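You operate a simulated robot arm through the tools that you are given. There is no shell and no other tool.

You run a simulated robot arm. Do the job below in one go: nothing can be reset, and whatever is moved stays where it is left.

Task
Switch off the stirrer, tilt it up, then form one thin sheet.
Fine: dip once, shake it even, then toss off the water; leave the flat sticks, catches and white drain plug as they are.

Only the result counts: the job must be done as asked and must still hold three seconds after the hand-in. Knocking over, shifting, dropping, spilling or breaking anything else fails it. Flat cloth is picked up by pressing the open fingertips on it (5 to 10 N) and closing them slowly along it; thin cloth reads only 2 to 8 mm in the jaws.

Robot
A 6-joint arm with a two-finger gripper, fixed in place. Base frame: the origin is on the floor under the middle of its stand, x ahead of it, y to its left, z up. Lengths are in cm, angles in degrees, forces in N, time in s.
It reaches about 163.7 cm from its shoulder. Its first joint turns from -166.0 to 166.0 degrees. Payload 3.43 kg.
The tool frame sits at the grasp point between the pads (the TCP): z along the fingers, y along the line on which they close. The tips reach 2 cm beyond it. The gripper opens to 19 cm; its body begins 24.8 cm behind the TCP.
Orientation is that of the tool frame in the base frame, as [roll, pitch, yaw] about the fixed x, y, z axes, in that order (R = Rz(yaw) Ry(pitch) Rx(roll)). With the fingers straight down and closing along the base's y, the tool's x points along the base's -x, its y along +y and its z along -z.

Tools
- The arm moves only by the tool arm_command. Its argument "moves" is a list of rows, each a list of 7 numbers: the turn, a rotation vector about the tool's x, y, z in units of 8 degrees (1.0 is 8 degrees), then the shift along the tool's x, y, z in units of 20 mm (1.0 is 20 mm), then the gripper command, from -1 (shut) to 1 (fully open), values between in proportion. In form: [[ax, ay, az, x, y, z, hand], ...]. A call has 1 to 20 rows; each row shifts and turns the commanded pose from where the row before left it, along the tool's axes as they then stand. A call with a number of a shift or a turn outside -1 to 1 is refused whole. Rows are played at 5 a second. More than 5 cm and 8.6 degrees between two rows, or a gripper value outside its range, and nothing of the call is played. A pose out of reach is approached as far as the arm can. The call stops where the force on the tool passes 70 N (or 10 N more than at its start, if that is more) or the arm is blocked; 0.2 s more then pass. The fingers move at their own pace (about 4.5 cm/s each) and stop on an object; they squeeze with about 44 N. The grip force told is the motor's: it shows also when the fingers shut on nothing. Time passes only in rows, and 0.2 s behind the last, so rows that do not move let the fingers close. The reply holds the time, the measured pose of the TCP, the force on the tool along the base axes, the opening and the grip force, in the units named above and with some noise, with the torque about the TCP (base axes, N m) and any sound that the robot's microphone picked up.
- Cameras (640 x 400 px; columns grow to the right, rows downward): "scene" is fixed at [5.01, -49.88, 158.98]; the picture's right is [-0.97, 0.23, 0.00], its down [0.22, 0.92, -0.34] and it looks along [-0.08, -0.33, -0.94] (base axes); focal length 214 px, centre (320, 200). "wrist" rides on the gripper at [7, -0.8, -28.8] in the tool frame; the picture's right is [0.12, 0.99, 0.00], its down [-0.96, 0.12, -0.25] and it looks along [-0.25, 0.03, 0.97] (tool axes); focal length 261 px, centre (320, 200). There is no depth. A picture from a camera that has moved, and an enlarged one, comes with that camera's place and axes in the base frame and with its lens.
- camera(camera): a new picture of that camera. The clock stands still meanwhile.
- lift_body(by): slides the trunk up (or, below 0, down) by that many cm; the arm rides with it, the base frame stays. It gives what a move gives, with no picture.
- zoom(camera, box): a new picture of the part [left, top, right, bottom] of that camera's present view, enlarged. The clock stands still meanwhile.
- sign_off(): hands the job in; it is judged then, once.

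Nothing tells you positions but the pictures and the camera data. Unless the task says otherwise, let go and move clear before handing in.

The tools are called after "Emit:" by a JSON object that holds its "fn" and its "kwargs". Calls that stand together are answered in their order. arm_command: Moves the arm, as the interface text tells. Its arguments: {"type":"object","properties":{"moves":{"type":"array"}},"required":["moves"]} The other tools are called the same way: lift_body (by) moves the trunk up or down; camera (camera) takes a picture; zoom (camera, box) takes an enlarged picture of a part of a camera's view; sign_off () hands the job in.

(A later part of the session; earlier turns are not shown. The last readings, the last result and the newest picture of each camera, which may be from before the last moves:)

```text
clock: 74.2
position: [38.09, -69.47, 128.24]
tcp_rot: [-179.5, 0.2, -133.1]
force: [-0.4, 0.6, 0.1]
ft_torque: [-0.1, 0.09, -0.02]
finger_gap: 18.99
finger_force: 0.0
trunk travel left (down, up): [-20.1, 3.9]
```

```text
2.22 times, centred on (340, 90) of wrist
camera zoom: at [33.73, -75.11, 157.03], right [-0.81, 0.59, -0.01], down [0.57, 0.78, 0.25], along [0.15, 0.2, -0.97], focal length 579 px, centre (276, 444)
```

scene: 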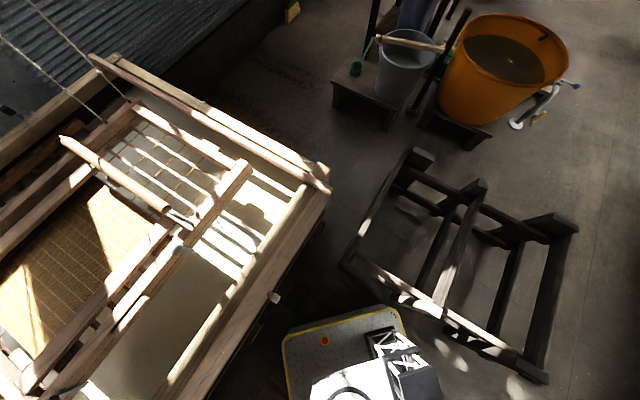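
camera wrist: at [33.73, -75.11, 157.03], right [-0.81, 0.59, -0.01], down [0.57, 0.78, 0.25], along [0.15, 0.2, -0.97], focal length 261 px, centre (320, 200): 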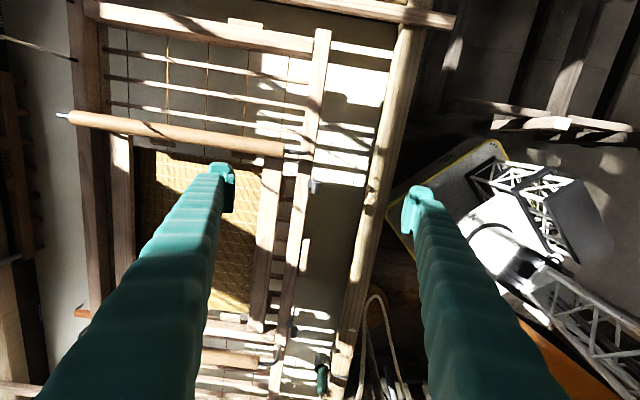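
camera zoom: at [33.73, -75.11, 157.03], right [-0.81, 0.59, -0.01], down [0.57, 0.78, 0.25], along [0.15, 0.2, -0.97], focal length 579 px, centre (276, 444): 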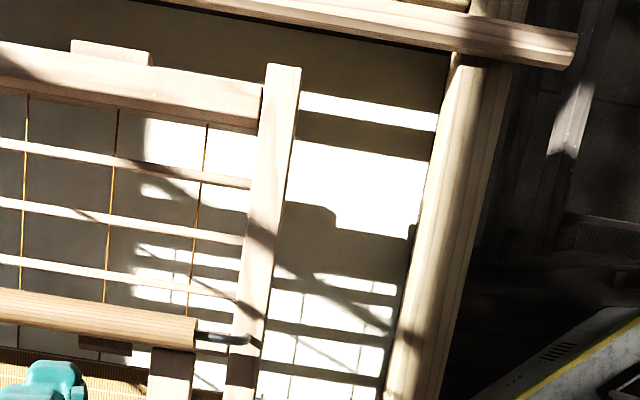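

One end has two ropes at the far rail. I'll check the other end directly from above.

Emit:
{"fn": "arm_command", "kwargs": {"moves": [[0, 0, 0, -1, -0.17, 0, 1], [0, 0, 0, -1, -0.17, 0, 1], [0, 0, 0, -1, -0.17, 0, 1], [0, 0, 0, -1, -0.17, 0, 1], [0, 0, 0, -1, -0.17, 0, 1], [0, 0, 0, -1, -0.17, 0, 1], [0, 0, 0, -1, -0.17, 0, 1], [0, 0, 0, -1, -0.17, 0, 1], [0, 0, 0, -1, -0.17, 0, 1], [0, 0, 0, -1, -0.17, 0, 1], [0, 0, 0, -1, -0.17, 0, 1], [0, 0, 0, -1, -0.17, 0, 1], [0, 0, 0, -1, -0.17, 0, 1], [0, 0, 0, -1, -0.17, 0, 1], [0, 0, 0, -1, -0.17, 0, 1], [0, 0, 0, -1, -0.17, 0, 1], [0, 0, 0, -1, -0.17, 0, 1], [0, 0, 0, -1, -0.17, 0, 1], [0, 0, 0, -1, -0.17, 0, 1], [0, 0, 0, -1, -0.17, 0, 1]]}}

Emit:
{"fn": "arm_command", "kwargs": {"moves": [[0, 0, 0, -1, -0.17, 0, 1], [0, 0, 0, -1, -0.17, 0, 1], [0, 0, 0, -1, -0.17, 0, 1], [0, 0, 0, -1, -0.17, 0, 1], [0, 0, 0, -1, -0.17, 0, 1], [0, 0, 0, -1, -0.17, 0, 1], [0, 0, 0, -1, -0.17, 0, 1], [0, 0, 0, -1, -0.17, 0, 1]]}}

Emit:
{"fn": "camera", "kwargs": {"camera": "wrist"}}

Emit:
{"fn": "zoom", "kwargs": {"camera": "wrist", "box": [0, 180, 240, 400]}}

Emit:
{"fn": "zoom", "kwargs": {"camera": "wrist", "box": [200, 160, 440, 320]}}

```text
clock: 78.5
position: [70.21, -44.74, 128.32]
tcp_rot: [-179.5, 0.3, -133.1]
force: [-0.7, 0.2, 0.2]
ft_torque: [0.04, -0.1, -0.03]
finger_gap: 18.98
finger_force: 0.1
trunk travel left (down, up): [-20.1, 3.9]
```

```text
clock: 80.2
position: [82.29, -34.63, 126.98]
tcp_rot: [-179.2, 0.4, -133.1]
force: [-0.1, -0.5, -0.1]
ft_torque: [0.05, -0.09, -0.01]
finger_gap: 19.01
finger_force: 0.1
out of reach, approached as far as the arm can: row 6, 7, 8
trunk travel left (down, up): [-20.1, 3.9]
```

```text
taken
camera wrist: at [77.66, -40.2, 155.77], right [-0.81, 0.59, -0.02], down [0.57, 0.78, 0.25], along [0.16, 0.19, -0.97], focal length 261 px, centre (320, 200)
```

wrist: 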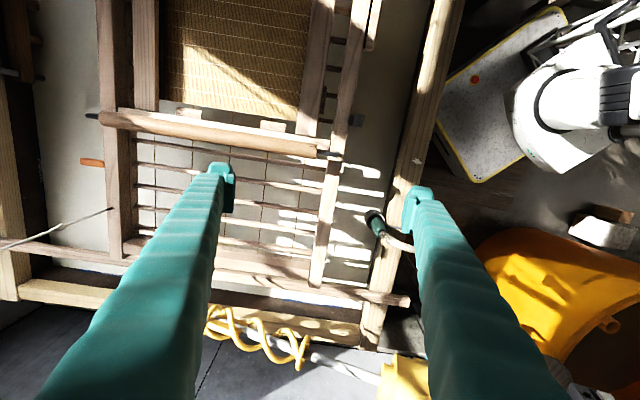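

```text
1.82 times, centred on (120, 290) of wrist
camera zoom: at [77.66, -40.2, 155.77], right [-0.81, 0.59, -0.02], down [0.57, 0.78, 0.25], along [0.16, 0.19, -0.97], focal length 474 px, centre (684, 36)
```

zoom: 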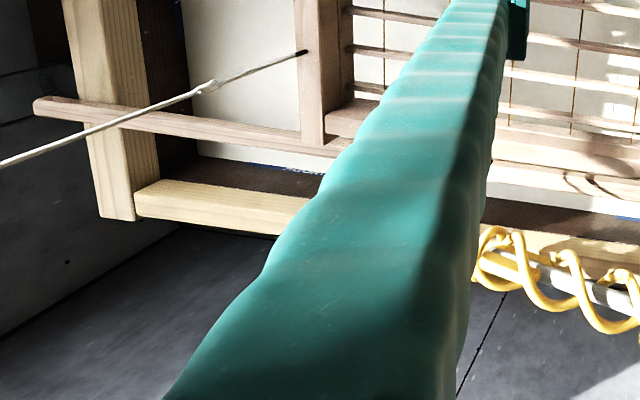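

```text
2.50 times, centred on (320, 240) of wrist
camera zoom: at [77.66, -40.2, 155.77], right [-0.81, 0.59, -0.02], down [0.57, 0.78, 0.25], along [0.16, 0.19, -0.97], focal length 652 px, centre (320, 100)
```

zoom: 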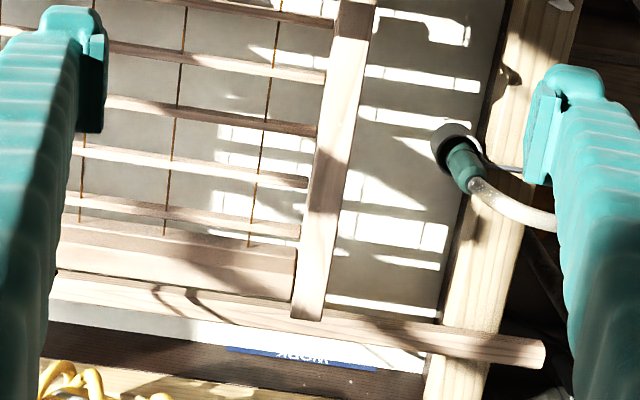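

I need to see behind the left finger; I'll partly close the gripper in place and look again.

Emit:
{"fn": "arm_command", "kwargs": {"moves": [[0, 0, 0, 0, 0, 0, -0.6], [0, 0, 0, 0, 0, 0, -0.6], [0, 0, 0, 0, 0, 0, -0.6], [0, 0, 0, 0, 0, 0, -0.6], [0, 0, 0, 0, 0, 0, -0.6], [0, 0, 0, 0, 0, 0, -0.6], [0, 0, 0, 0, 0, 0, -0.6], [0, 0, 0, 0, 0, 0, -0.6], [0, 0, 0, 0, 0, 0, -0.6]]}}

Emit:
{"fn": "camera", "kwargs": {"camera": "wrist"}}

Emit:
{"fn": "zoom", "kwargs": {"camera": "wrist", "box": [60, 200, 300, 380]}}

```text
clock: 82.2
position: [82.19, -34.59, 127.1]
tcp_rot: [-179.3, 0.2, -133.1]
force: [0.3, 0.2, -0.1]
ft_torque: [0.0, -0.01, -0.01]
finger_gap: 3.8
finger_force: 0.0
trunk travel left (down, up): [-20.1, 3.9]
```

```text
taken
camera wrist: at [77.67, -40.22, 155.74], right [-0.81, 0.59, -0.01], down [0.57, 0.78, 0.25], along [0.16, 0.19, -0.97], focal length 261 px, centre (320, 200)
```

wrist: 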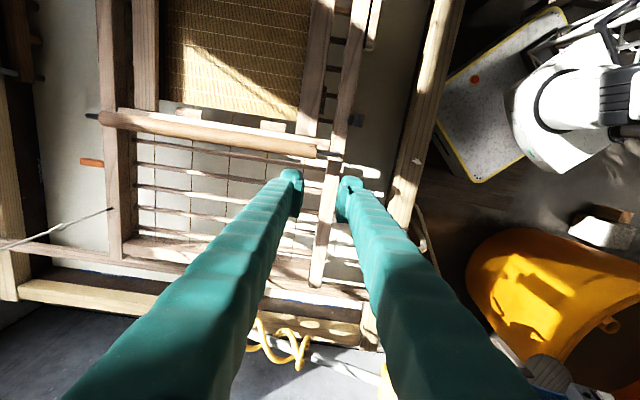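

```text
2.22 times, centred on (180, 290) of wrist
camera zoom: at [77.67, -40.22, 155.74], right [-0.81, 0.59, -0.01], down [0.57, 0.78, 0.25], along [0.16, 0.19, -0.97], focal length 579 px, centre (631, 0)
```

zoom: 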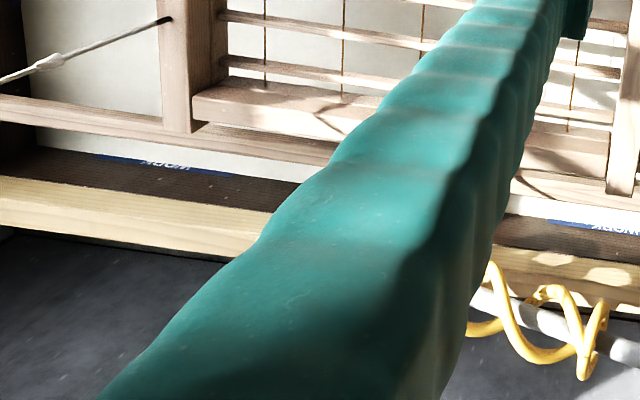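

I'll twist the wrist a bit to uncover the middle of the end rail.

Emit:
{"fn": "arm_command", "kwargs": {"moves": [[0, 0, 1, 0, 0, 0, -0.6], [0, 0, 1, 0, 0, 0, -0.6], [0, 0, 1, 0, 0, 0, -0.6], [0, 0, 1, 0, 0, 0, -0.6], [0, 0, 1, 0, 0, 0, -0.6]]}}

Emit:
{"fn": "camera", "kwargs": {"camera": "wrist"}}

Emit:
{"fn": "zoom", "kwargs": {"camera": "wrist", "box": [60, 180, 300, 360]}}

```text
clock: 83.5
position: [82.32, -34.45, 126.91]
tcp_rot: [-179.6, 0.7, -173.2]
force: [0.0, -0.2, 0.2]
ft_torque: [0.0, 0.01, -0.01]
finger_gap: 3.79
finger_force: 0.0
trunk travel left (down, up): [-20.1, 3.9]
```

```text
taken
camera wrist: at [75.04, -36.03, 155.66], right [-0.24, 0.97, -0.01], down [0.94, 0.23, 0.26], along [0.25, 0.05, -0.97], focal length 261 px, centre (320, 200)
```

wrist: 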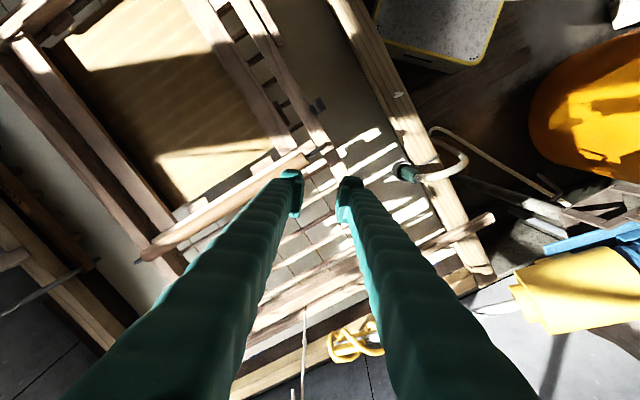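

```text
2.22 times, centred on (180, 270) of wrist
camera zoom: at [75.04, -36.03, 155.66], right [-0.24, 0.97, -0.01], down [0.94, 0.23, 0.26], along [0.25, 0.05, -0.97], focal length 579 px, centre (631, 44)
```

zoom: 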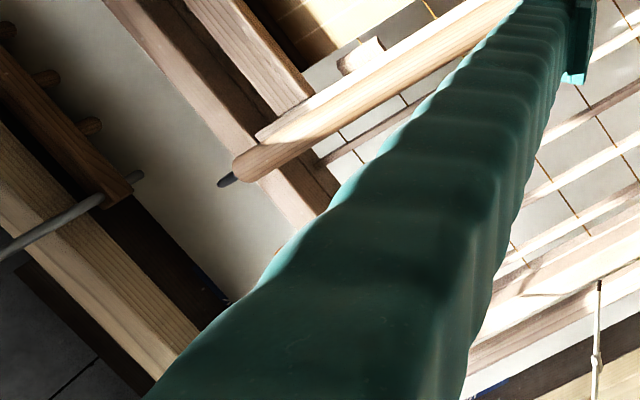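

Rope D on the end is confirmed, so ropes are at the far rail and one end. Next I look closely at the centre grip on the near rail, from above it.

Emit:
{"fn": "arm_command", "kwargs": {"moves": [[0, 0, -1, 0, 0, 0, 1], [0, 0, -1, 0, 0, 0, 1], [0, 0, -1, 0, 0, 0, 1], [0, 0, -1, 0, 0, 0, 1], [0, 0, -1, 0, 0, 0, 1], [0, 0, 0, 1, 0.25, 0, 1], [0, 0, 0, 1, 0.25, 0, 1], [0, 0, 0, 1, 0.25, 0, 1], [0, 0, 0, 1, 0.25, 0, 1], [0, 0, 0, 1, 0.25, 0, 1], [0, 0, 0, 1, 0.25, 0, 1], [0, 0, 0, 1, 0.25, 0, 1], [0, 0, 0, 1, 0.25, 0, 1], [0, 0, 0, 1, 0.25, 0, 1], [0, 0, 0, 1, 0.25, 0, 1], [0, 0, 0, 1, 0.25, 0, 1], [0, 0, 0, 1, 0.25, 0, 1], [0, 0, 0, 1, 0.25, 0, 1], [0, 0, 0, 1, 0.25, 0, 1]]}}

Emit:
{"fn": "camera", "kwargs": {"camera": "wrist"}}

Emit:
{"fn": "zoom", "kwargs": {"camera": "wrist", "box": [230, 60, 410, 200]}}

```text
clock: 87.5
position: [58.09, -50.31, 126.88]
tcp_rot: [-179.5, 0.2, -133.1]
force: [0.6, 0.5, 0.6]
ft_torque: [0.0, 0.09, 0.0]
finger_gap: 19.0
finger_force: 0.1
trunk travel left (down, up): [-20.1, 3.9]
```

```text
taken
camera wrist: at [53.74, -55.96, 155.63], right [-0.81, 0.59, -0.01], down [0.57, 0.78, 0.25], along [0.15, 0.2, -0.97], focal length 261 px, centre (320, 200)
```

wrist: 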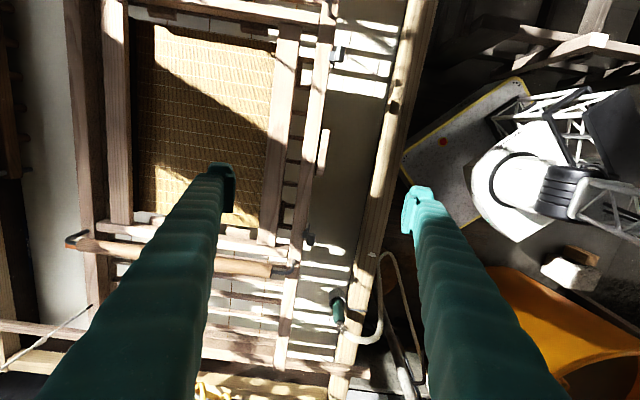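

```text
2.86 times, centred on (320, 130) of wrist
camera zoom: at [53.74, -55.96, 155.63], right [-0.81, 0.59, -0.01], down [0.57, 0.78, 0.25], along [0.15, 0.2, -0.97], focal length 745 px, centre (320, 400)
```

zoom: 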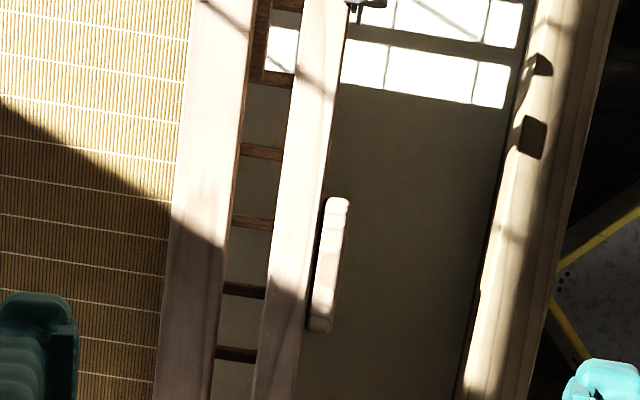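

The centre grip bar runs from about (52.5,-55,94) to (59.6,-48.4,94.6). Let me zoom in hard on it and the gap inside the near rail.

Emit:
{"fn": "zoom", "kwargs": {"camera": "wrist", "box": [280, 110, 350, 190]}}

Emit:
{"fn": "zoom", "kwargs": {"camera": "wrist", "box": [270, 30, 350, 110]}}

Emit:
{"fn": "zoom", "kwargs": {"camera": "wrist", "box": [240, 190, 340, 300]}}

Emit:
{"fn": "zoom", "kwargs": {"camera": "scene", "box": [90, 270, 190, 350]}}

```text
5.00 times, centred on (315, 150) of wrist
camera zoom: at [53.74, -55.96, 155.63], right [-0.81, 0.59, -0.01], down [0.57, 0.78, 0.25], along [0.15, 0.2, -0.97], focal length 1303 px, centre (345, 450)
```

zoom: 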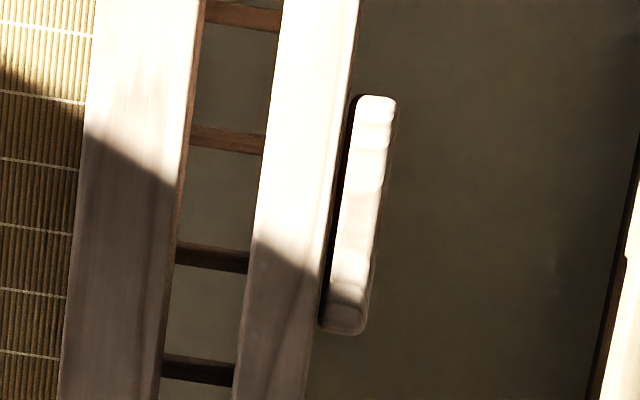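

```text
5.00 times, centred on (310, 70) of wrist
camera zoom: at [53.74, -55.96, 155.63], right [-0.81, 0.59, -0.01], down [0.57, 0.78, 0.25], along [0.15, 0.2, -0.97], focal length 1303 px, centre (370, 850)
```

zoom: 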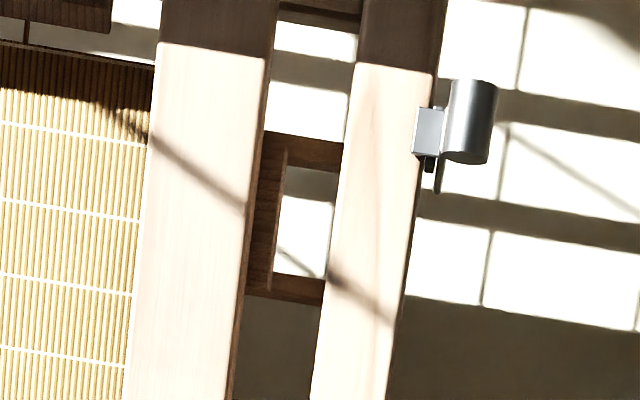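

```text
3.64 times, centred on (290, 245) of wrist
camera zoom: at [53.74, -55.96, 155.63], right [-0.81, 0.59, -0.01], down [0.57, 0.78, 0.25], along [0.15, 0.2, -0.97], focal length 948 px, centre (429, 36)
```

zoom: 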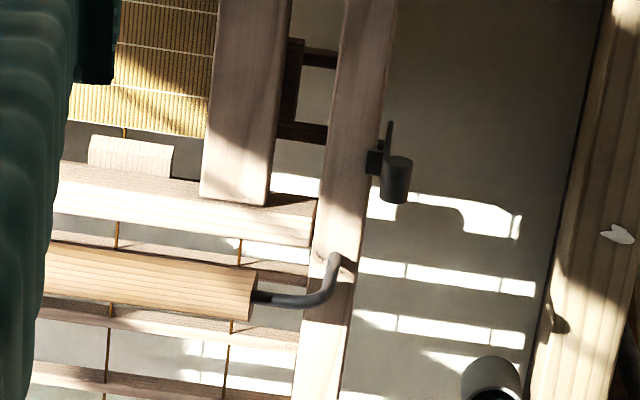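

```text
5.00 times, centred on (140, 310) of scene
camera zoom: at [5.01, -49.88, 158.98], right [-0.97, 0.23, 0.0], down [0.22, 0.92, -0.34], along [-0.08, -0.33, -0.94], focal length 1072 px, centre (1220, -350)
```

zoom: 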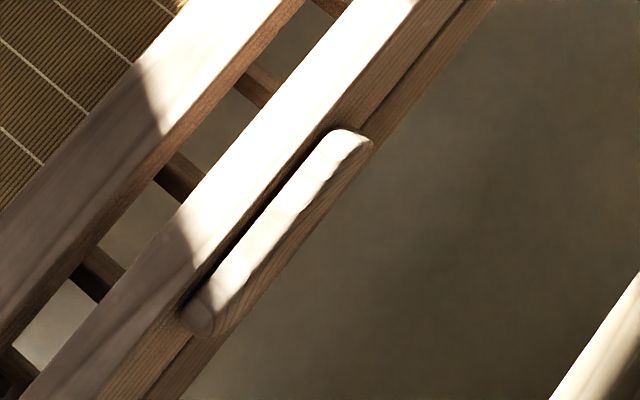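

The centre bar is just a lift-pull for the frame held by the catches; the raised round handles (z≈102, along the width) are what the keta is worked by. I'll turn the hand so the fingers close along the keta's length and go above the near part of the handle away from the stirrer.

Emit:
{"fn": "arm_command", "kwargs": {"moves": [[0, 0, 1, 0, 0, 0, 1], [0, 0, 1, 0, 0, 0, 1], [0, 0, 1, 0, 0, 0, 1], [0, 0, 1, 0, 0, 0, 1], [0, 0, 1, 0, 0, 0, 1], [0, 0, 1, 0, 0, 0, 1], [0, 0, 1, 0, 0, 0, 1], [0, 0, 1, 0, 0, 0, 1], [0, 0, 1, 0, 0, 0, 1], [0, 0, 1, 0, 0, 0, 1], [0, 0, 1, 0, 0, 0, 1], [0, 0, 0.45, 0, 0, 0, 1]]}}

Emit:
{"fn": "arm_command", "kwargs": {"moves": [[0, 0, 0, 0, -1, 0, 1], [0, 0, 0, 0, -1, 0, 1], [0, 0, 0, 0, -1, 0, 1], [0, 0, 0, 0, -1, 0, 1], [0, 0, 0, 0, -1, 0, 1], [0, 0, 0, 0, -1, 0, 1], [0, 0, 0, 0, -1, 0, 1], [0, 0, 0, 0, -1, 0, 1], [0, 0, 0, 0, -1, 0, 1], [0, 0, 0, 0, -1, 0, 1]]}}

Emit:
{"fn": "camera", "kwargs": {"camera": "wrist"}}

```text
clock: 90.0
position: [58.31, -50.24, 126.97]
tcp_rot: [179.8, 0.5, 135.2]
force: [0.1, -0.3, 0.3]
ft_torque: [0.01, -0.02, 0.0]
finger_gap: 19.01
finger_force: 0.1
trunk travel left (down, up): [-20.1, 3.9]
```

```text
clock: 92.2
position: [44.08, -64.35, 127.0]
tcp_rot: [179.8, 0.5, 135.5]
force: [-0.3, -0.7, 0.4]
ft_torque: [-0.06, 0.09, 0.01]
finger_gap: 18.97
finger_force: 0.3
trunk travel left (down, up): [-20.1, 3.9]
```

```text
taken
camera wrist: at [38.39, -59.98, 155.74], right [0.61, 0.79, 0.0], down [0.76, -0.59, 0.26], along [0.2, -0.15, -0.97], focal length 261 px, centre (320, 200)
```

wrist: 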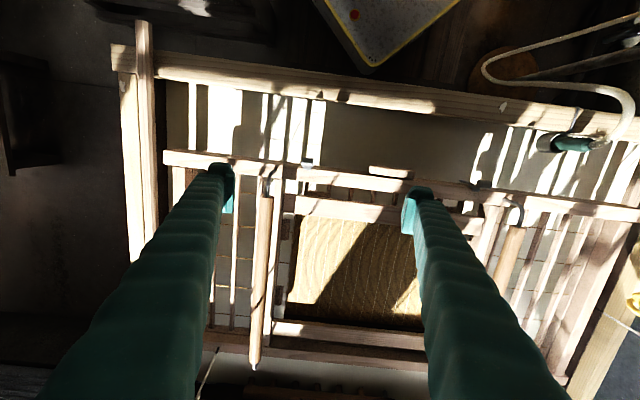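

Now the full keta is in view. Zooming on the two handles and both ends.

Emit:
{"fn": "zoom", "kwargs": {"camera": "wrist", "box": [200, 130, 340, 260]}}

Emit:
{"fn": "zoom", "kwargs": {"camera": "wrist", "box": [100, 0, 340, 160]}}

Emit:
{"fn": "zoom", "kwargs": {"camera": "wrist", "box": [440, 100, 640, 260]}}

Emit:
{"fn": "zoom", "kwargs": {"camera": "wrist", "box": [180, 240, 440, 400]}}

```text
3.08 times, centred on (270, 195) of wrist
camera zoom: at [38.39, -59.98, 155.74], right [0.61, 0.79, 0.0], down [0.76, -0.59, 0.26], along [0.2, -0.15, -0.97], focal length 802 px, centre (474, 215)
```

zoom: 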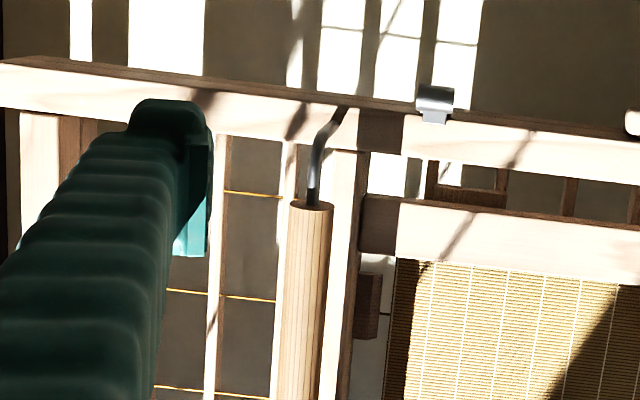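

```text
2.50 times, centred on (220, 80) of wrist
camera zoom: at [38.39, -59.98, 155.74], right [0.61, 0.79, 0.0], down [0.76, -0.59, 0.26], along [0.2, -0.15, -0.97], focal length 652 px, centre (570, 500)
```

zoom: 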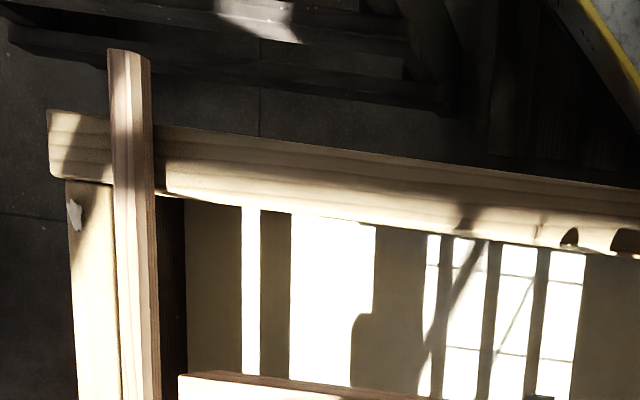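

```text
2.50 times, centred on (540, 180) of wrist
camera zoom: at [38.39, -59.98, 155.74], right [0.61, 0.79, 0.0], down [0.76, -0.59, 0.26], along [0.2, -0.15, -0.97], focal length 652 px, centre (-230, 250)
```

zoom: 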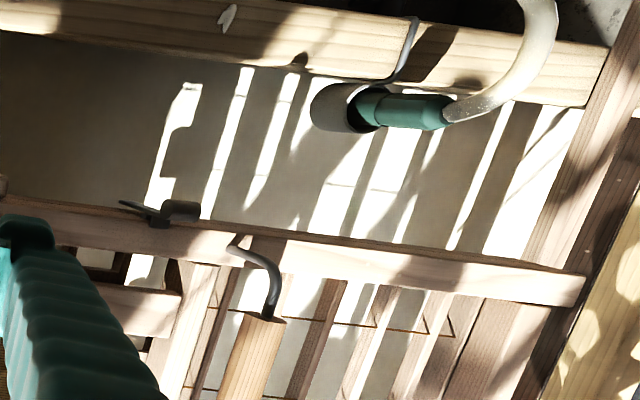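

```text
2.46 times, centred on (310, 320) of wrist
camera zoom: at [38.39, -59.98, 155.74], right [0.61, 0.79, 0.0], down [0.76, -0.59, 0.26], along [0.2, -0.15, -0.97], focal length 642 px, centre (345, -95)
```

zoom: 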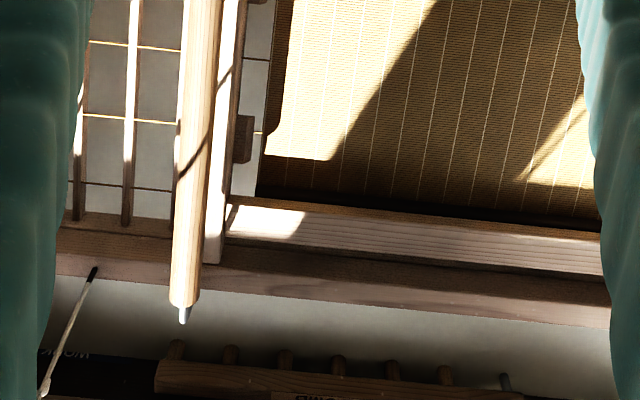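

Handle 1's near end is at about (42,-77,102), diameter about 2.9 cm. Moving over the grasp point 6 cm in from its near end.

Emit:
{"fn": "arm_command", "kwargs": {"moves": [[0, 0, 0, -0.943, -0.74, 0, 0], [0, 0, 0, -0.943, -0.74, 0, 0], [0, 0, 0, -0.943, -0.74, 0, 0], [0, 0, 0, -0.943, -0.74, 0, 0], [0, 0, 0, -0.943, -0.74, 0, -0.1], [0, 0, 0, -0.943, -0.74, 0, -0.1], [0, 0, 0, -0.943, -0.74, 0, -0.1], [0, 0, 0, 0, 0, 1, -0.1], [0, 0, 0, 0, 0, 1, -0.1], [0, 0, 0, 0, 0, 1, -0.1], [0, 0, 0, 0, 0, 1, -0.1], [0, 0, 0, 0, 0, 1, -0.1], [0, 0, 0, 0, 0, 1, -0.1], [0, 0, 0, 0, 0, 0, -0.1]]}}

Emit:
{"fn": "camera", "kwargs": {"camera": "wrist"}}

Emit:
{"fn": "camera", "kwargs": {"camera": "scene"}}

```text
clock: 95.2
position: [45.39, -78.92, 111.6]
tcp_rot: [179.8, 0.4, 135.4]
force: [0.0, 0.0, 0.6]
ft_torque: [0.01, 0.0, 0.0]
finger_gap: 8.56
finger_force: 0.1
out of reach, approached as far as the arm can: row 5, 6, 7
trunk travel left (down, up): [-20.1, 3.9]
```

```text
taken
camera wrist: at [39.47, -74.51, 140.25], right [0.61, 0.79, 0.0], down [0.76, -0.59, 0.26], along [0.2, -0.15, -0.97], focal length 261 px, centre (320, 200)
```

wrist: 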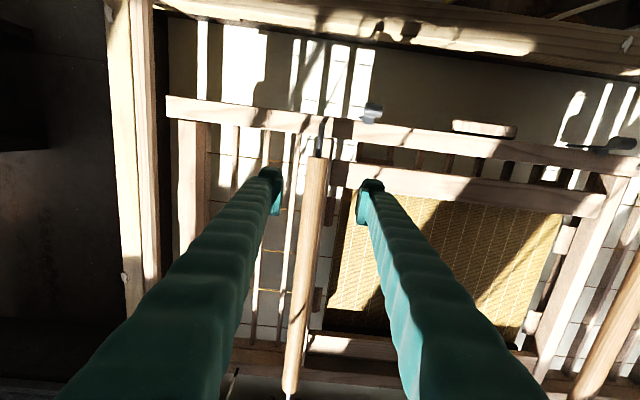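

```text
taken
```

scene: 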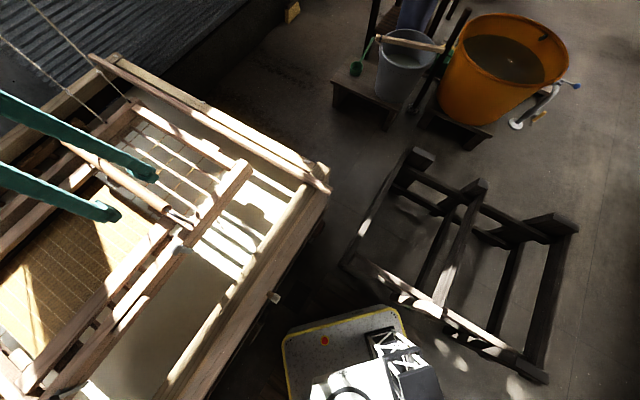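

The handle is centred between the fingers. Descending to straddle it, then a gentle grip.

Emit:
{"fn": "arm_command", "kwargs": {"moves": [[0, 0, 0, -0.21, -0.09, 0.96, -0.3], [0, 0, 0, -0.21, -0.09, 0.96, -0.3], [0, 0, 0, -0.21, -0.09, 0.96, -0.3], [0, 0, 0, -0.21, -0.09, 0.96, -0.3], [0, 0, 0, -0.21, -0.09, 0.9, -0.3], [0, 0, 0, 0, 0, 0, -0.3]]}}

Emit:
{"fn": "camera", "kwargs": {"camera": "wrist"}}

Emit:
{"fn": "zoom", "kwargs": {"camera": "scene", "box": [0, 60, 240, 260]}}

```text
clock: 96.7
position: [46.25, -81.15, 102.11]
tcp_rot: [179.8, 0.4, 135.4]
force: [-0.4, -0.4, -1.0]
ft_torque: [0.03, -0.01, -0.02]
finger_gap: 6.65
finger_force: 0.2
trunk travel left (down, up): [-20.1, 3.9]
```

```text
taken
camera wrist: at [40.42, -76.79, 130.87], right [0.61, 0.79, 0.0], down [0.76, -0.59, 0.26], along [0.2, -0.15, -0.97], focal length 261 px, centre (320, 200)
```

wrist: 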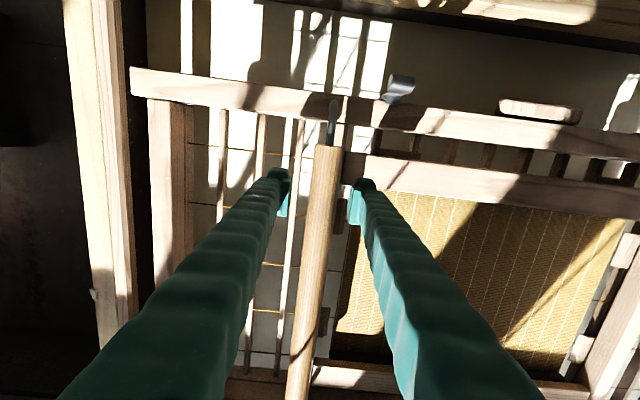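

```text
2.00 times, centred on (120, 160) of scene
camera zoom: at [5.01, -49.88, 158.98], right [-0.97, 0.23, 0.0], down [0.22, 0.92, -0.34], along [-0.08, -0.33, -0.94], focal length 429 px, centre (720, 280)
```

zoom: 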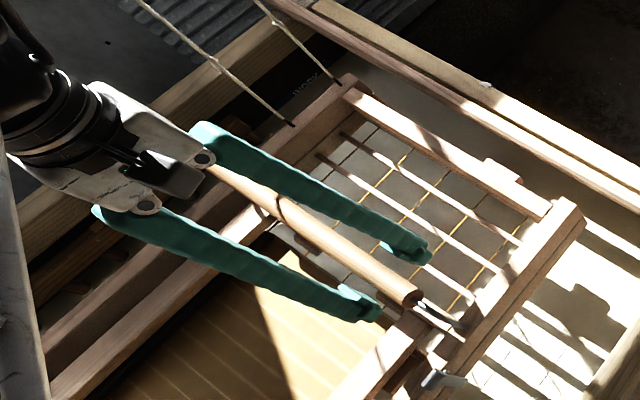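

The handle is well placed between the fingers. I'll centre by 0.7 cm and close on it.

Emit:
{"fn": "arm_command", "kwargs": {"moves": [[0, 0, 0, 0, 0.34, 0, -0.3], [0, 0, 0, 0, 0, 0, -0.5], [0, 0, 0, 0, 0, 0, -1], [0, 0, 0, 0, 0, 0, -1], [0, 0, 0, 0, 0, 0, -1], [0, 0, 0, 0, 0, 0, -1]]}}

Emit:
{"fn": "camera", "kwargs": {"camera": "wrist"}}

Emit:
{"fn": "zoom", "kwargs": {"camera": "scene", "box": [0, 60, 240, 260]}}

```text
clock: 98.0
position: [46.65, -80.78, 102.21]
tcp_rot: [179.7, 0.5, 135.3]
force: [0.3, -1.3, -1.0]
ft_torque: [0.06, 0.06, -1.06]
finger_gap: 2.78
finger_force: 44.7
trunk travel left (down, up): [-20.1, 3.9]
```

```text
taken
camera wrist: at [40.83, -76.33, 130.9], right [0.61, 0.79, 0.0], down [0.76, -0.59, 0.26], along [0.2, -0.15, -0.97], focal length 261 px, centre (320, 200)
```

wrist: 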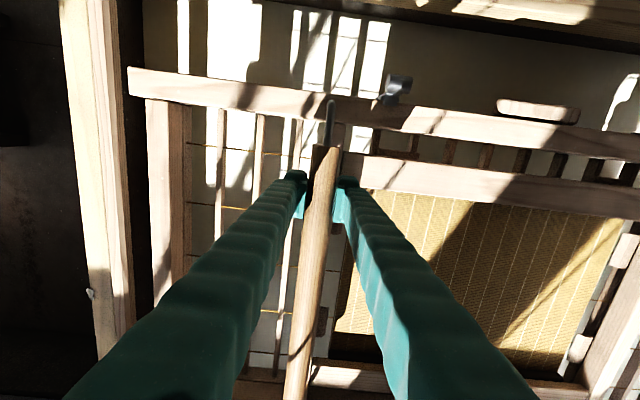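

```text
2.00 times, centred on (120, 160) of scene
camera zoom: at [5.01, -49.88, 158.98], right [-0.97, 0.23, 0.0], down [0.22, 0.92, -0.34], along [-0.08, -0.33, -0.94], focal length 429 px, centre (720, 280)
```

zoom: 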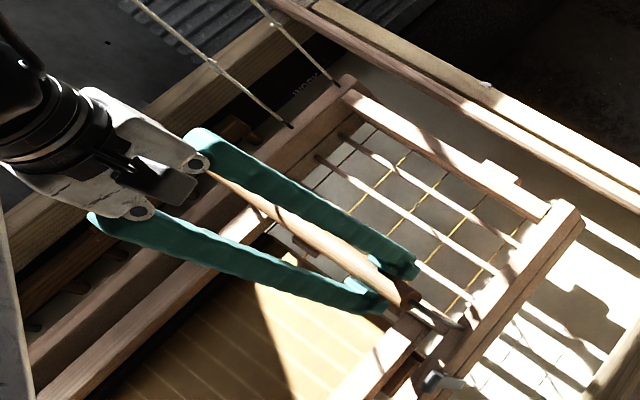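

Gripped on the handle (2.8 cm). Now a small test lift to feel how the keta is supported.

Emit:
{"fn": "arm_command", "kwargs": {"moves": [[0, 0, 0, 0, 0, -0.25, -1], [0, 0, 0, 0, 0, 0, -1]]}}

Emit:
{"fn": "arm_command", "kwargs": {"moves": [[0, 0, 0, 0, 0, -0.25, -1], [0, 0, 0, 0, 0, 0, -1]]}}

Emit:
{"fn": "arm_command", "kwargs": {"moves": [[0, 0, 0, 0, 0, -0.5, -1], [0, 0, 0, 0, 0, 0, -1], [0, 0, 0, 0, 0, 0, -1]]}}

Emit:
{"fn": "camera", "kwargs": {"camera": "wrist"}}

Emit:
{"fn": "zoom", "kwargs": {"camera": "scene", "box": [0, 60, 240, 260]}}

```text
clock: 98.7
position: [46.7, -80.8, 102.82]
tcp_rot: [179.8, 0.4, 135.2]
force: [-0.9, 0.1, -2.2]
ft_torque: [0.38, 0.29, -1.04]
finger_gap: 2.75
finger_force: 45.4
trunk travel left (down, up): [-20.1, 3.9]
```

```text
clock: 99.2
position: [46.7, -80.84, 103.18]
tcp_rot: [179.7, 0.4, 135.4]
force: [-0.5, -0.7, -11.4]
ft_torque: [1.23, 1.12, -0.37]
finger_gap: 2.75
finger_force: 45.1
trunk travel left (down, up): [-20.1, 3.9]
```

```text
clock: 100.0
position: [46.56, -80.8, 104.23]
tcp_rot: [179.7, 0.5, 135.4]
force: [-0.9, -0.3, -12.1]
ft_torque: [0.69, 0.63, -0.39]
finger_gap: 2.77
finger_force: 45.5
trunk travel left (down, up): [-20.1, 3.9]
```

```text
taken
camera wrist: at [40.85, -76.39, 132.88], right [0.61, 0.79, 0.0], down [0.76, -0.59, 0.26], along [0.2, -0.15, -0.97], focal length 261 px, centre (320, 200)
```

wrist: 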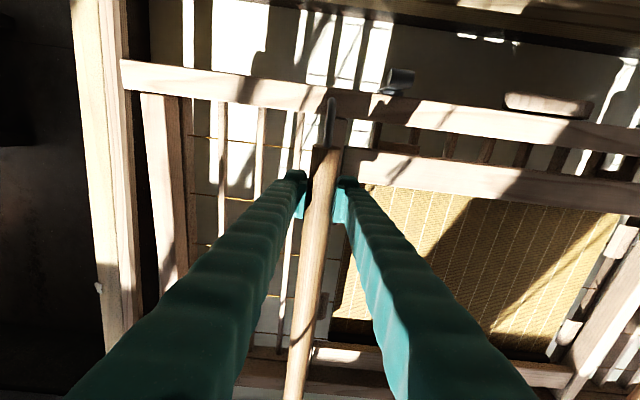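

```text
2.00 times, centred on (120, 160) of scene
camera zoom: at [5.01, -49.88, 158.98], right [-0.97, 0.23, 0.0], down [0.22, 0.92, -0.34], along [-0.08, -0.33, -0.94], focal length 429 px, centre (720, 280)
```

zoom: 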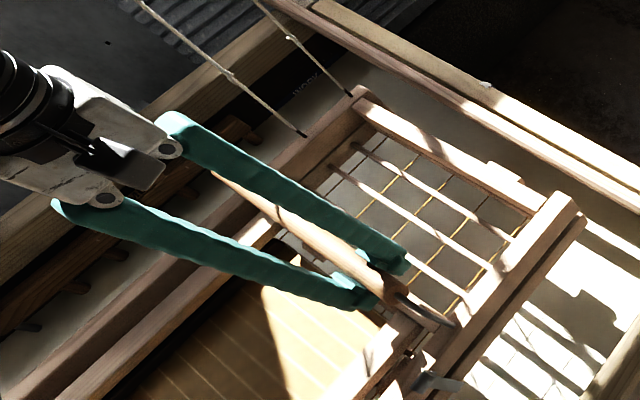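

The lift took only about 12 N and the keta moved. I need to check that the whole keta rises and the upper frame isn't separating from the lower one.

Emit:
{"fn": "zoom", "kwargs": {"camera": "scene", "box": [140, 140, 260, 260]}}

Emit:
{"fn": "zoom", "kwargs": {"camera": "wrist", "box": [100, 30, 340, 200]}}

Emit:
{"fn": "zoom", "kwargs": {"camera": "wrist", "box": [340, 30, 640, 220]}}

Emit:
{"fn": "zoom", "kwargs": {"camera": "scene", "box": [0, 220, 240, 400]}}

```text
3.33 times, centred on (200, 200) of scene
camera zoom: at [5.01, -49.88, 158.98], right [-0.97, 0.23, 0.0], down [0.22, 0.92, -0.34], along [-0.08, -0.33, -0.94], focal length 715 px, centre (720, 200)
```

zoom: 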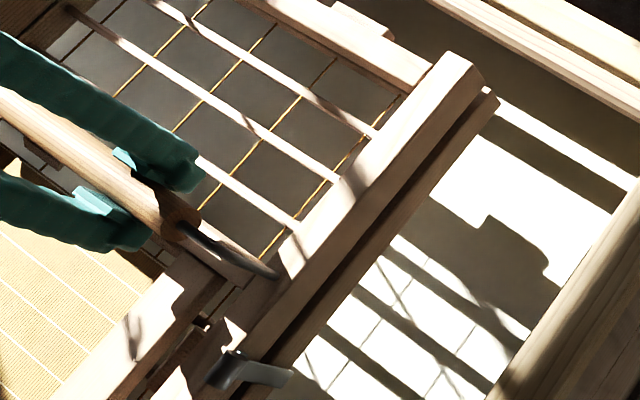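

```text
2.35 times, centred on (220, 115) of wrist
camera zoom: at [40.85, -76.39, 132.88], right [0.61, 0.79, 0.0], down [0.76, -0.59, 0.26], along [0.2, -0.15, -0.97], focal length 613 px, centre (555, 400)
```

zoom: 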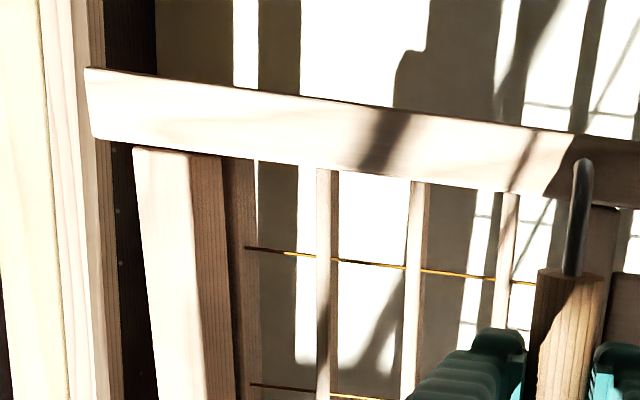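

```text
2.11 times, centred on (490, 125) of wrist
camera zoom: at [40.85, -76.39, 132.88], right [0.61, 0.79, 0.0], down [0.76, -0.59, 0.26], along [0.2, -0.15, -0.97], focal length 549 px, centre (-38, 358)
```

zoom: 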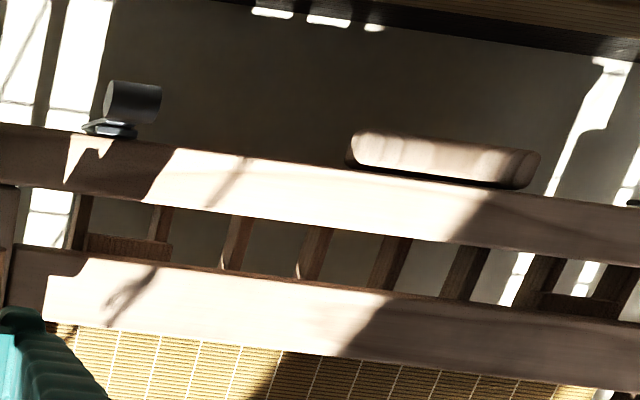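

```text
2.22 times, centred on (120, 310) of scene
camera zoom: at [5.01, -49.88, 158.98], right [-0.97, 0.23, 0.0], down [0.22, 0.92, -0.34], along [-0.08, -0.33, -0.94], focal length 477 px, centre (764, -44)
```

zoom: 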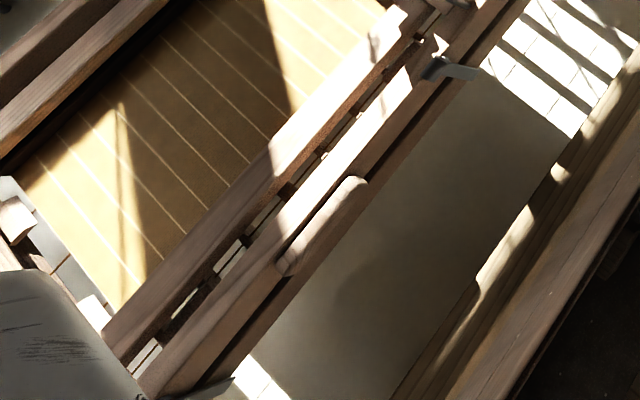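

The ribs rose with the handle, while a lower rail stayed behind – I must determine what that lower rail is. Zooming more.

Emit:
{"fn": "zoom", "kwargs": {"camera": "scene", "box": [200, 130, 280, 190]}}

Emit:
{"fn": "zoom", "kwargs": {"camera": "scene", "box": [120, 190, 220, 270]}}

Emit:
{"fn": "zoom", "kwargs": {"camera": "scene", "box": [40, 270, 160, 360]}}

Emit:
{"fn": "zoom", "kwargs": {"camera": "scene", "box": [0, 200, 120, 300]}}

Emit:
{"fn": "zoom", "kwargs": {"camera": "scene", "box": [60, 60, 180, 150]}}

```text
6.67 times, centred on (240, 160) of scene
camera zoom: at [5.01, -49.88, 158.98], right [-0.97, 0.23, 0.0], down [0.22, 0.92, -0.34], along [-0.08, -0.33, -0.94], focal length 1430 px, centre (853, 467)
```

zoom: 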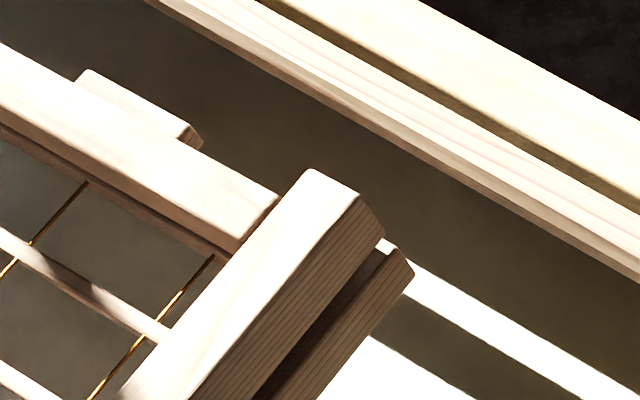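

```text
5.00 times, centred on (170, 230) of scene
camera zoom: at [5.01, -49.88, 158.98], right [-0.97, 0.23, 0.0], down [0.22, 0.92, -0.34], along [-0.08, -0.33, -0.94], focal length 1072 px, centre (1070, 50)
```

zoom: 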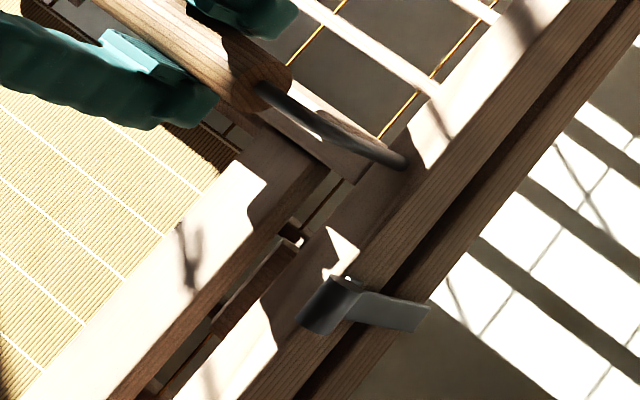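

```text
4.44 times, centred on (100, 315) of scene
camera zoom: at [5.01, -49.88, 158.98], right [-0.97, 0.23, 0.0], down [0.22, 0.92, -0.34], along [-0.08, -0.33, -0.94], focal length 953 px, centre (1298, -311)
```

zoom: 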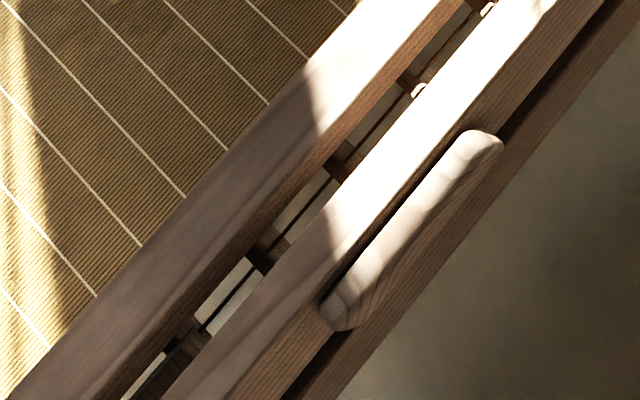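

```text
4.00 times, centred on (60, 250) of scene
camera zoom: at [5.01, -49.88, 158.98], right [-0.97, 0.23, 0.0], down [0.22, 0.92, -0.34], along [-0.08, -0.33, -0.94], focal length 858 px, centre (1360, 0)
```

zoom: 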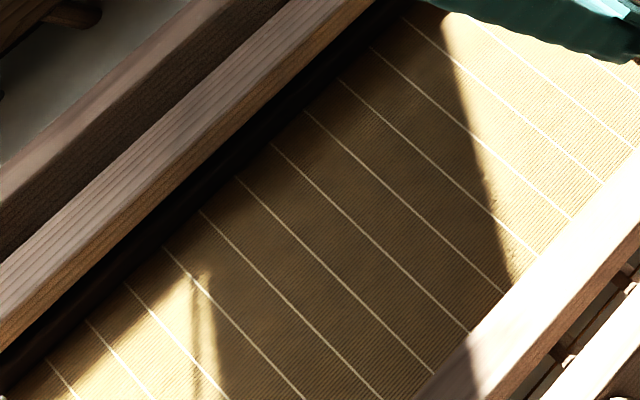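

```text
4.44 times, centred on (120, 105) of scene
camera zoom: at [5.01, -49.88, 158.98], right [-0.97, 0.23, 0.0], down [0.22, 0.92, -0.34], along [-0.08, -0.33, -0.94], focal length 953 px, centre (1209, 622)
```

zoom: 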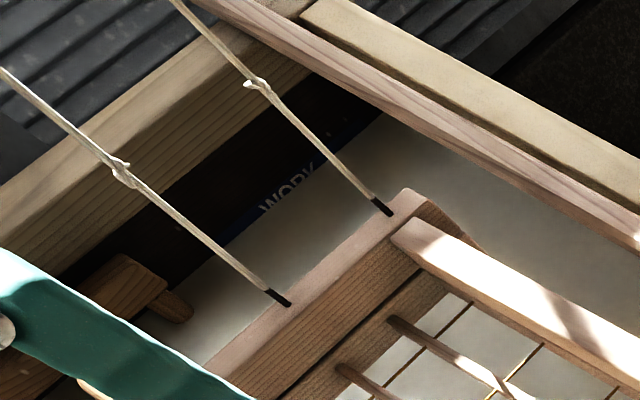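

I'll lower it back to where it was and compare exactly the same zoomed view.

Emit:
{"fn": "arm_command", "kwargs": {"moves": [[0, 0, 0, 0, 0, 0.5, -1], [0, 0, 0, 0, 0, 0.5, -1], [0, 0, 0, 0, 0, 0, -1], [0, 0, 0, 0, 0, 0, -1]]}}

Emit:
{"fn": "zoom", "kwargs": {"camera": "scene", "box": [140, 140, 260, 260]}}

Emit:
{"fn": "zoom", "kwargs": {"camera": "scene", "box": [40, 270, 160, 360]}}

Emit:
{"fn": "zoom", "kwargs": {"camera": "scene", "box": [60, 60, 180, 150]}}

Emit:
{"fn": "zoom", "kwargs": {"camera": "scene", "box": [0, 200, 120, 300]}}

```text
clock: 101.0
position: [46.61, -80.8, 102.38]
tcp_rot: [179.8, 0.5, 135.4]
force: [0.6, -1.0, 5.0]
ft_torque: [-0.95, -0.77, -0.56]
finger_gap: 2.73
finger_force: 44.7
trunk travel left (down, up): [-20.1, 3.9]
```

```text
3.33 times, centred on (200, 200) of scene
camera zoom: at [5.01, -49.88, 158.98], right [-0.97, 0.23, 0.0], down [0.22, 0.92, -0.34], along [-0.08, -0.33, -0.94], focal length 715 px, centre (720, 200)
```

zoom: 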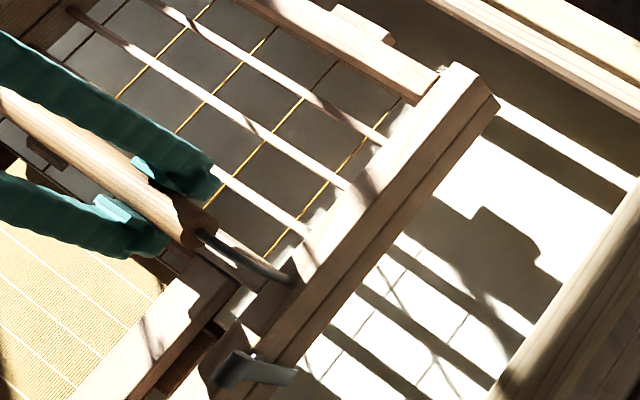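

```text
4.44 times, centred on (100, 315) of scene
camera zoom: at [5.01, -49.88, 158.98], right [-0.97, 0.23, 0.0], down [0.22, 0.92, -0.34], along [-0.08, -0.33, -0.94], focal length 953 px, centre (1298, -311)
```

zoom: 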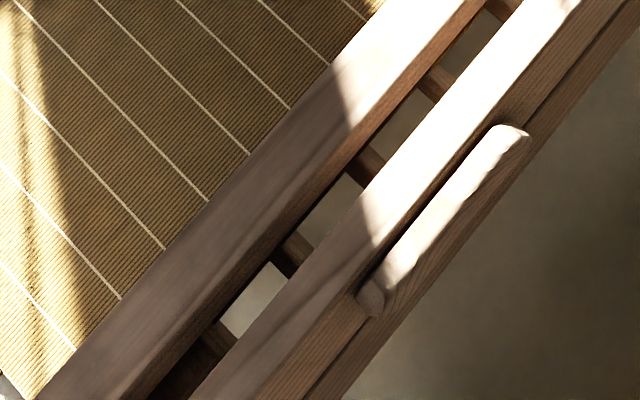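

```text
4.44 times, centred on (120, 105) of scene
camera zoom: at [5.01, -49.88, 158.98], right [-0.97, 0.23, 0.0], down [0.22, 0.92, -0.34], along [-0.08, -0.33, -0.94], focal length 953 px, centre (1209, 622)
```

zoom: 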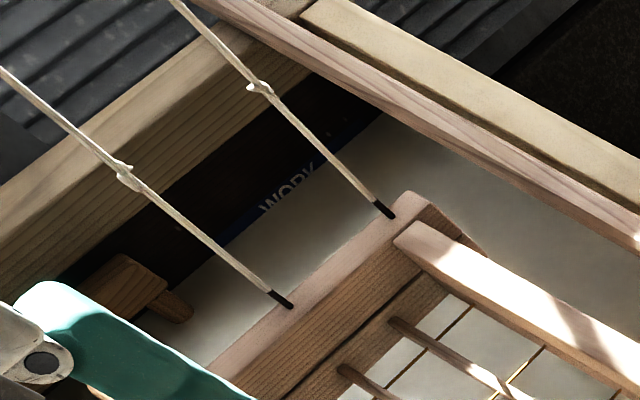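

```text
4.00 times, centred on (60, 250) of scene
camera zoom: at [5.01, -49.88, 158.98], right [-0.97, 0.23, 0.0], down [0.22, 0.92, -0.34], along [-0.08, -0.33, -0.94], focal length 858 px, centre (1360, 0)
```

zoom: 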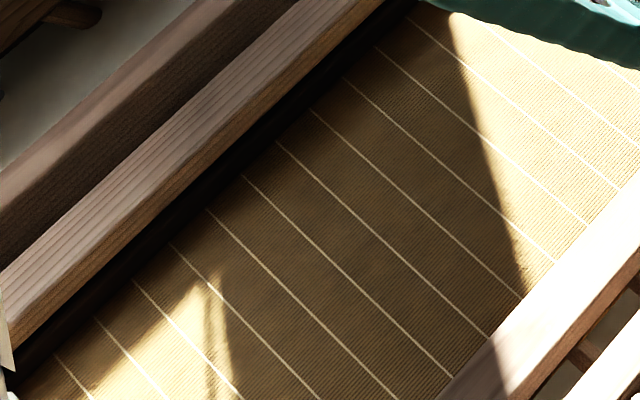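

The near side is back where it was but the far side now sits about 3 cm lower. I'll let go and take stock of the whole keta before doing more.

Emit:
{"fn": "arm_command", "kwargs": {"moves": [[0, 0, 0, 0, 0, -0.08, -1], [0, 0, 0, 0, 0, 0, -0.5], [0, 0, 0, 0, 0, 0, -0.3], [0, 0, 0, 0, 0, 0, -0.3], [0, 0, 0, 0, 0, 0, -0.3]]}}

Emit:
{"fn": "arm_command", "kwargs": {"moves": [[0, 0, 0, 0, 0, -1, -0.3], [0, 0, 0, 0, 0, -1, -0.3], [0, 0, 0, 0, 0, -1, -0.3], [0, 0, 0, 0, 0, -1, -0.3], [0, 0, 0, 0, 0, -1, 0], [0, 0, 0, 0, 0, -1, 0], [0, 0, 0, 1, 0, -1, 0.5], [0, 0, 0, 1, 0, -1, 1], [0, 0, 0, 1, 0, -1, 1], [0, 0, 0, 1, 0, -1, 1], [0, 0, 0, 1, 0, -1, 1], [0, 0, 0, 1, 0, -1, 1]]}}

Emit:
{"fn": "camera", "kwargs": {"camera": "wrist"}}

Emit:
{"fn": "camera", "kwargs": {"camera": "scene"}}

```text
clock: 102.2
position: [46.63, -80.71, 102.3]
tcp_rot: [179.8, 0.5, 135.3]
force: [0.7, -0.2, -1.1]
ft_torque: [-0.01, -0.03, 0.05]
finger_gap: 6.64
finger_force: 0.1
trunk travel left (down, up): [-20.1, 3.9]
```

```text
clock: 104.8
position: [37.97, -72.29, 126.17]
tcp_rot: [179.7, 0.5, 135.4]
force: [0.1, 0.1, -0.3]
ft_torque: [0.06, 0.07, -0.03]
finger_gap: 19.01
finger_force: 0.0
trunk travel left (down, up): [-20.1, 3.9]
```

```text
taken
camera wrist: at [32.2, -67.87, 154.85], right [0.61, 0.79, 0.0], down [0.76, -0.59, 0.26], along [0.2, -0.15, -0.97], focal length 261 px, centre (320, 200)
```

wrist: 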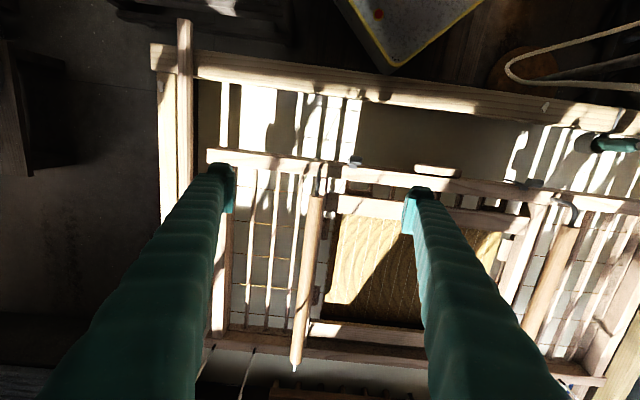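

```text
taken
```

scene: 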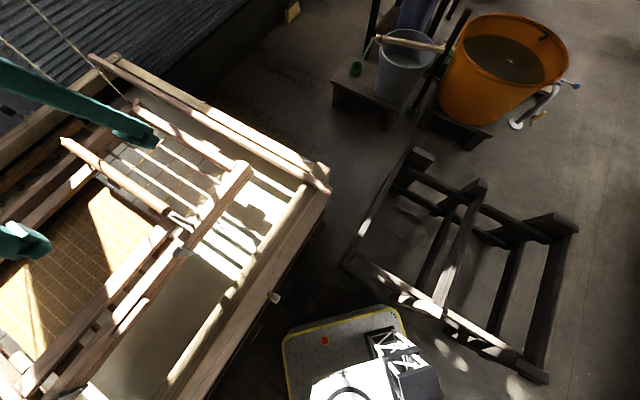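

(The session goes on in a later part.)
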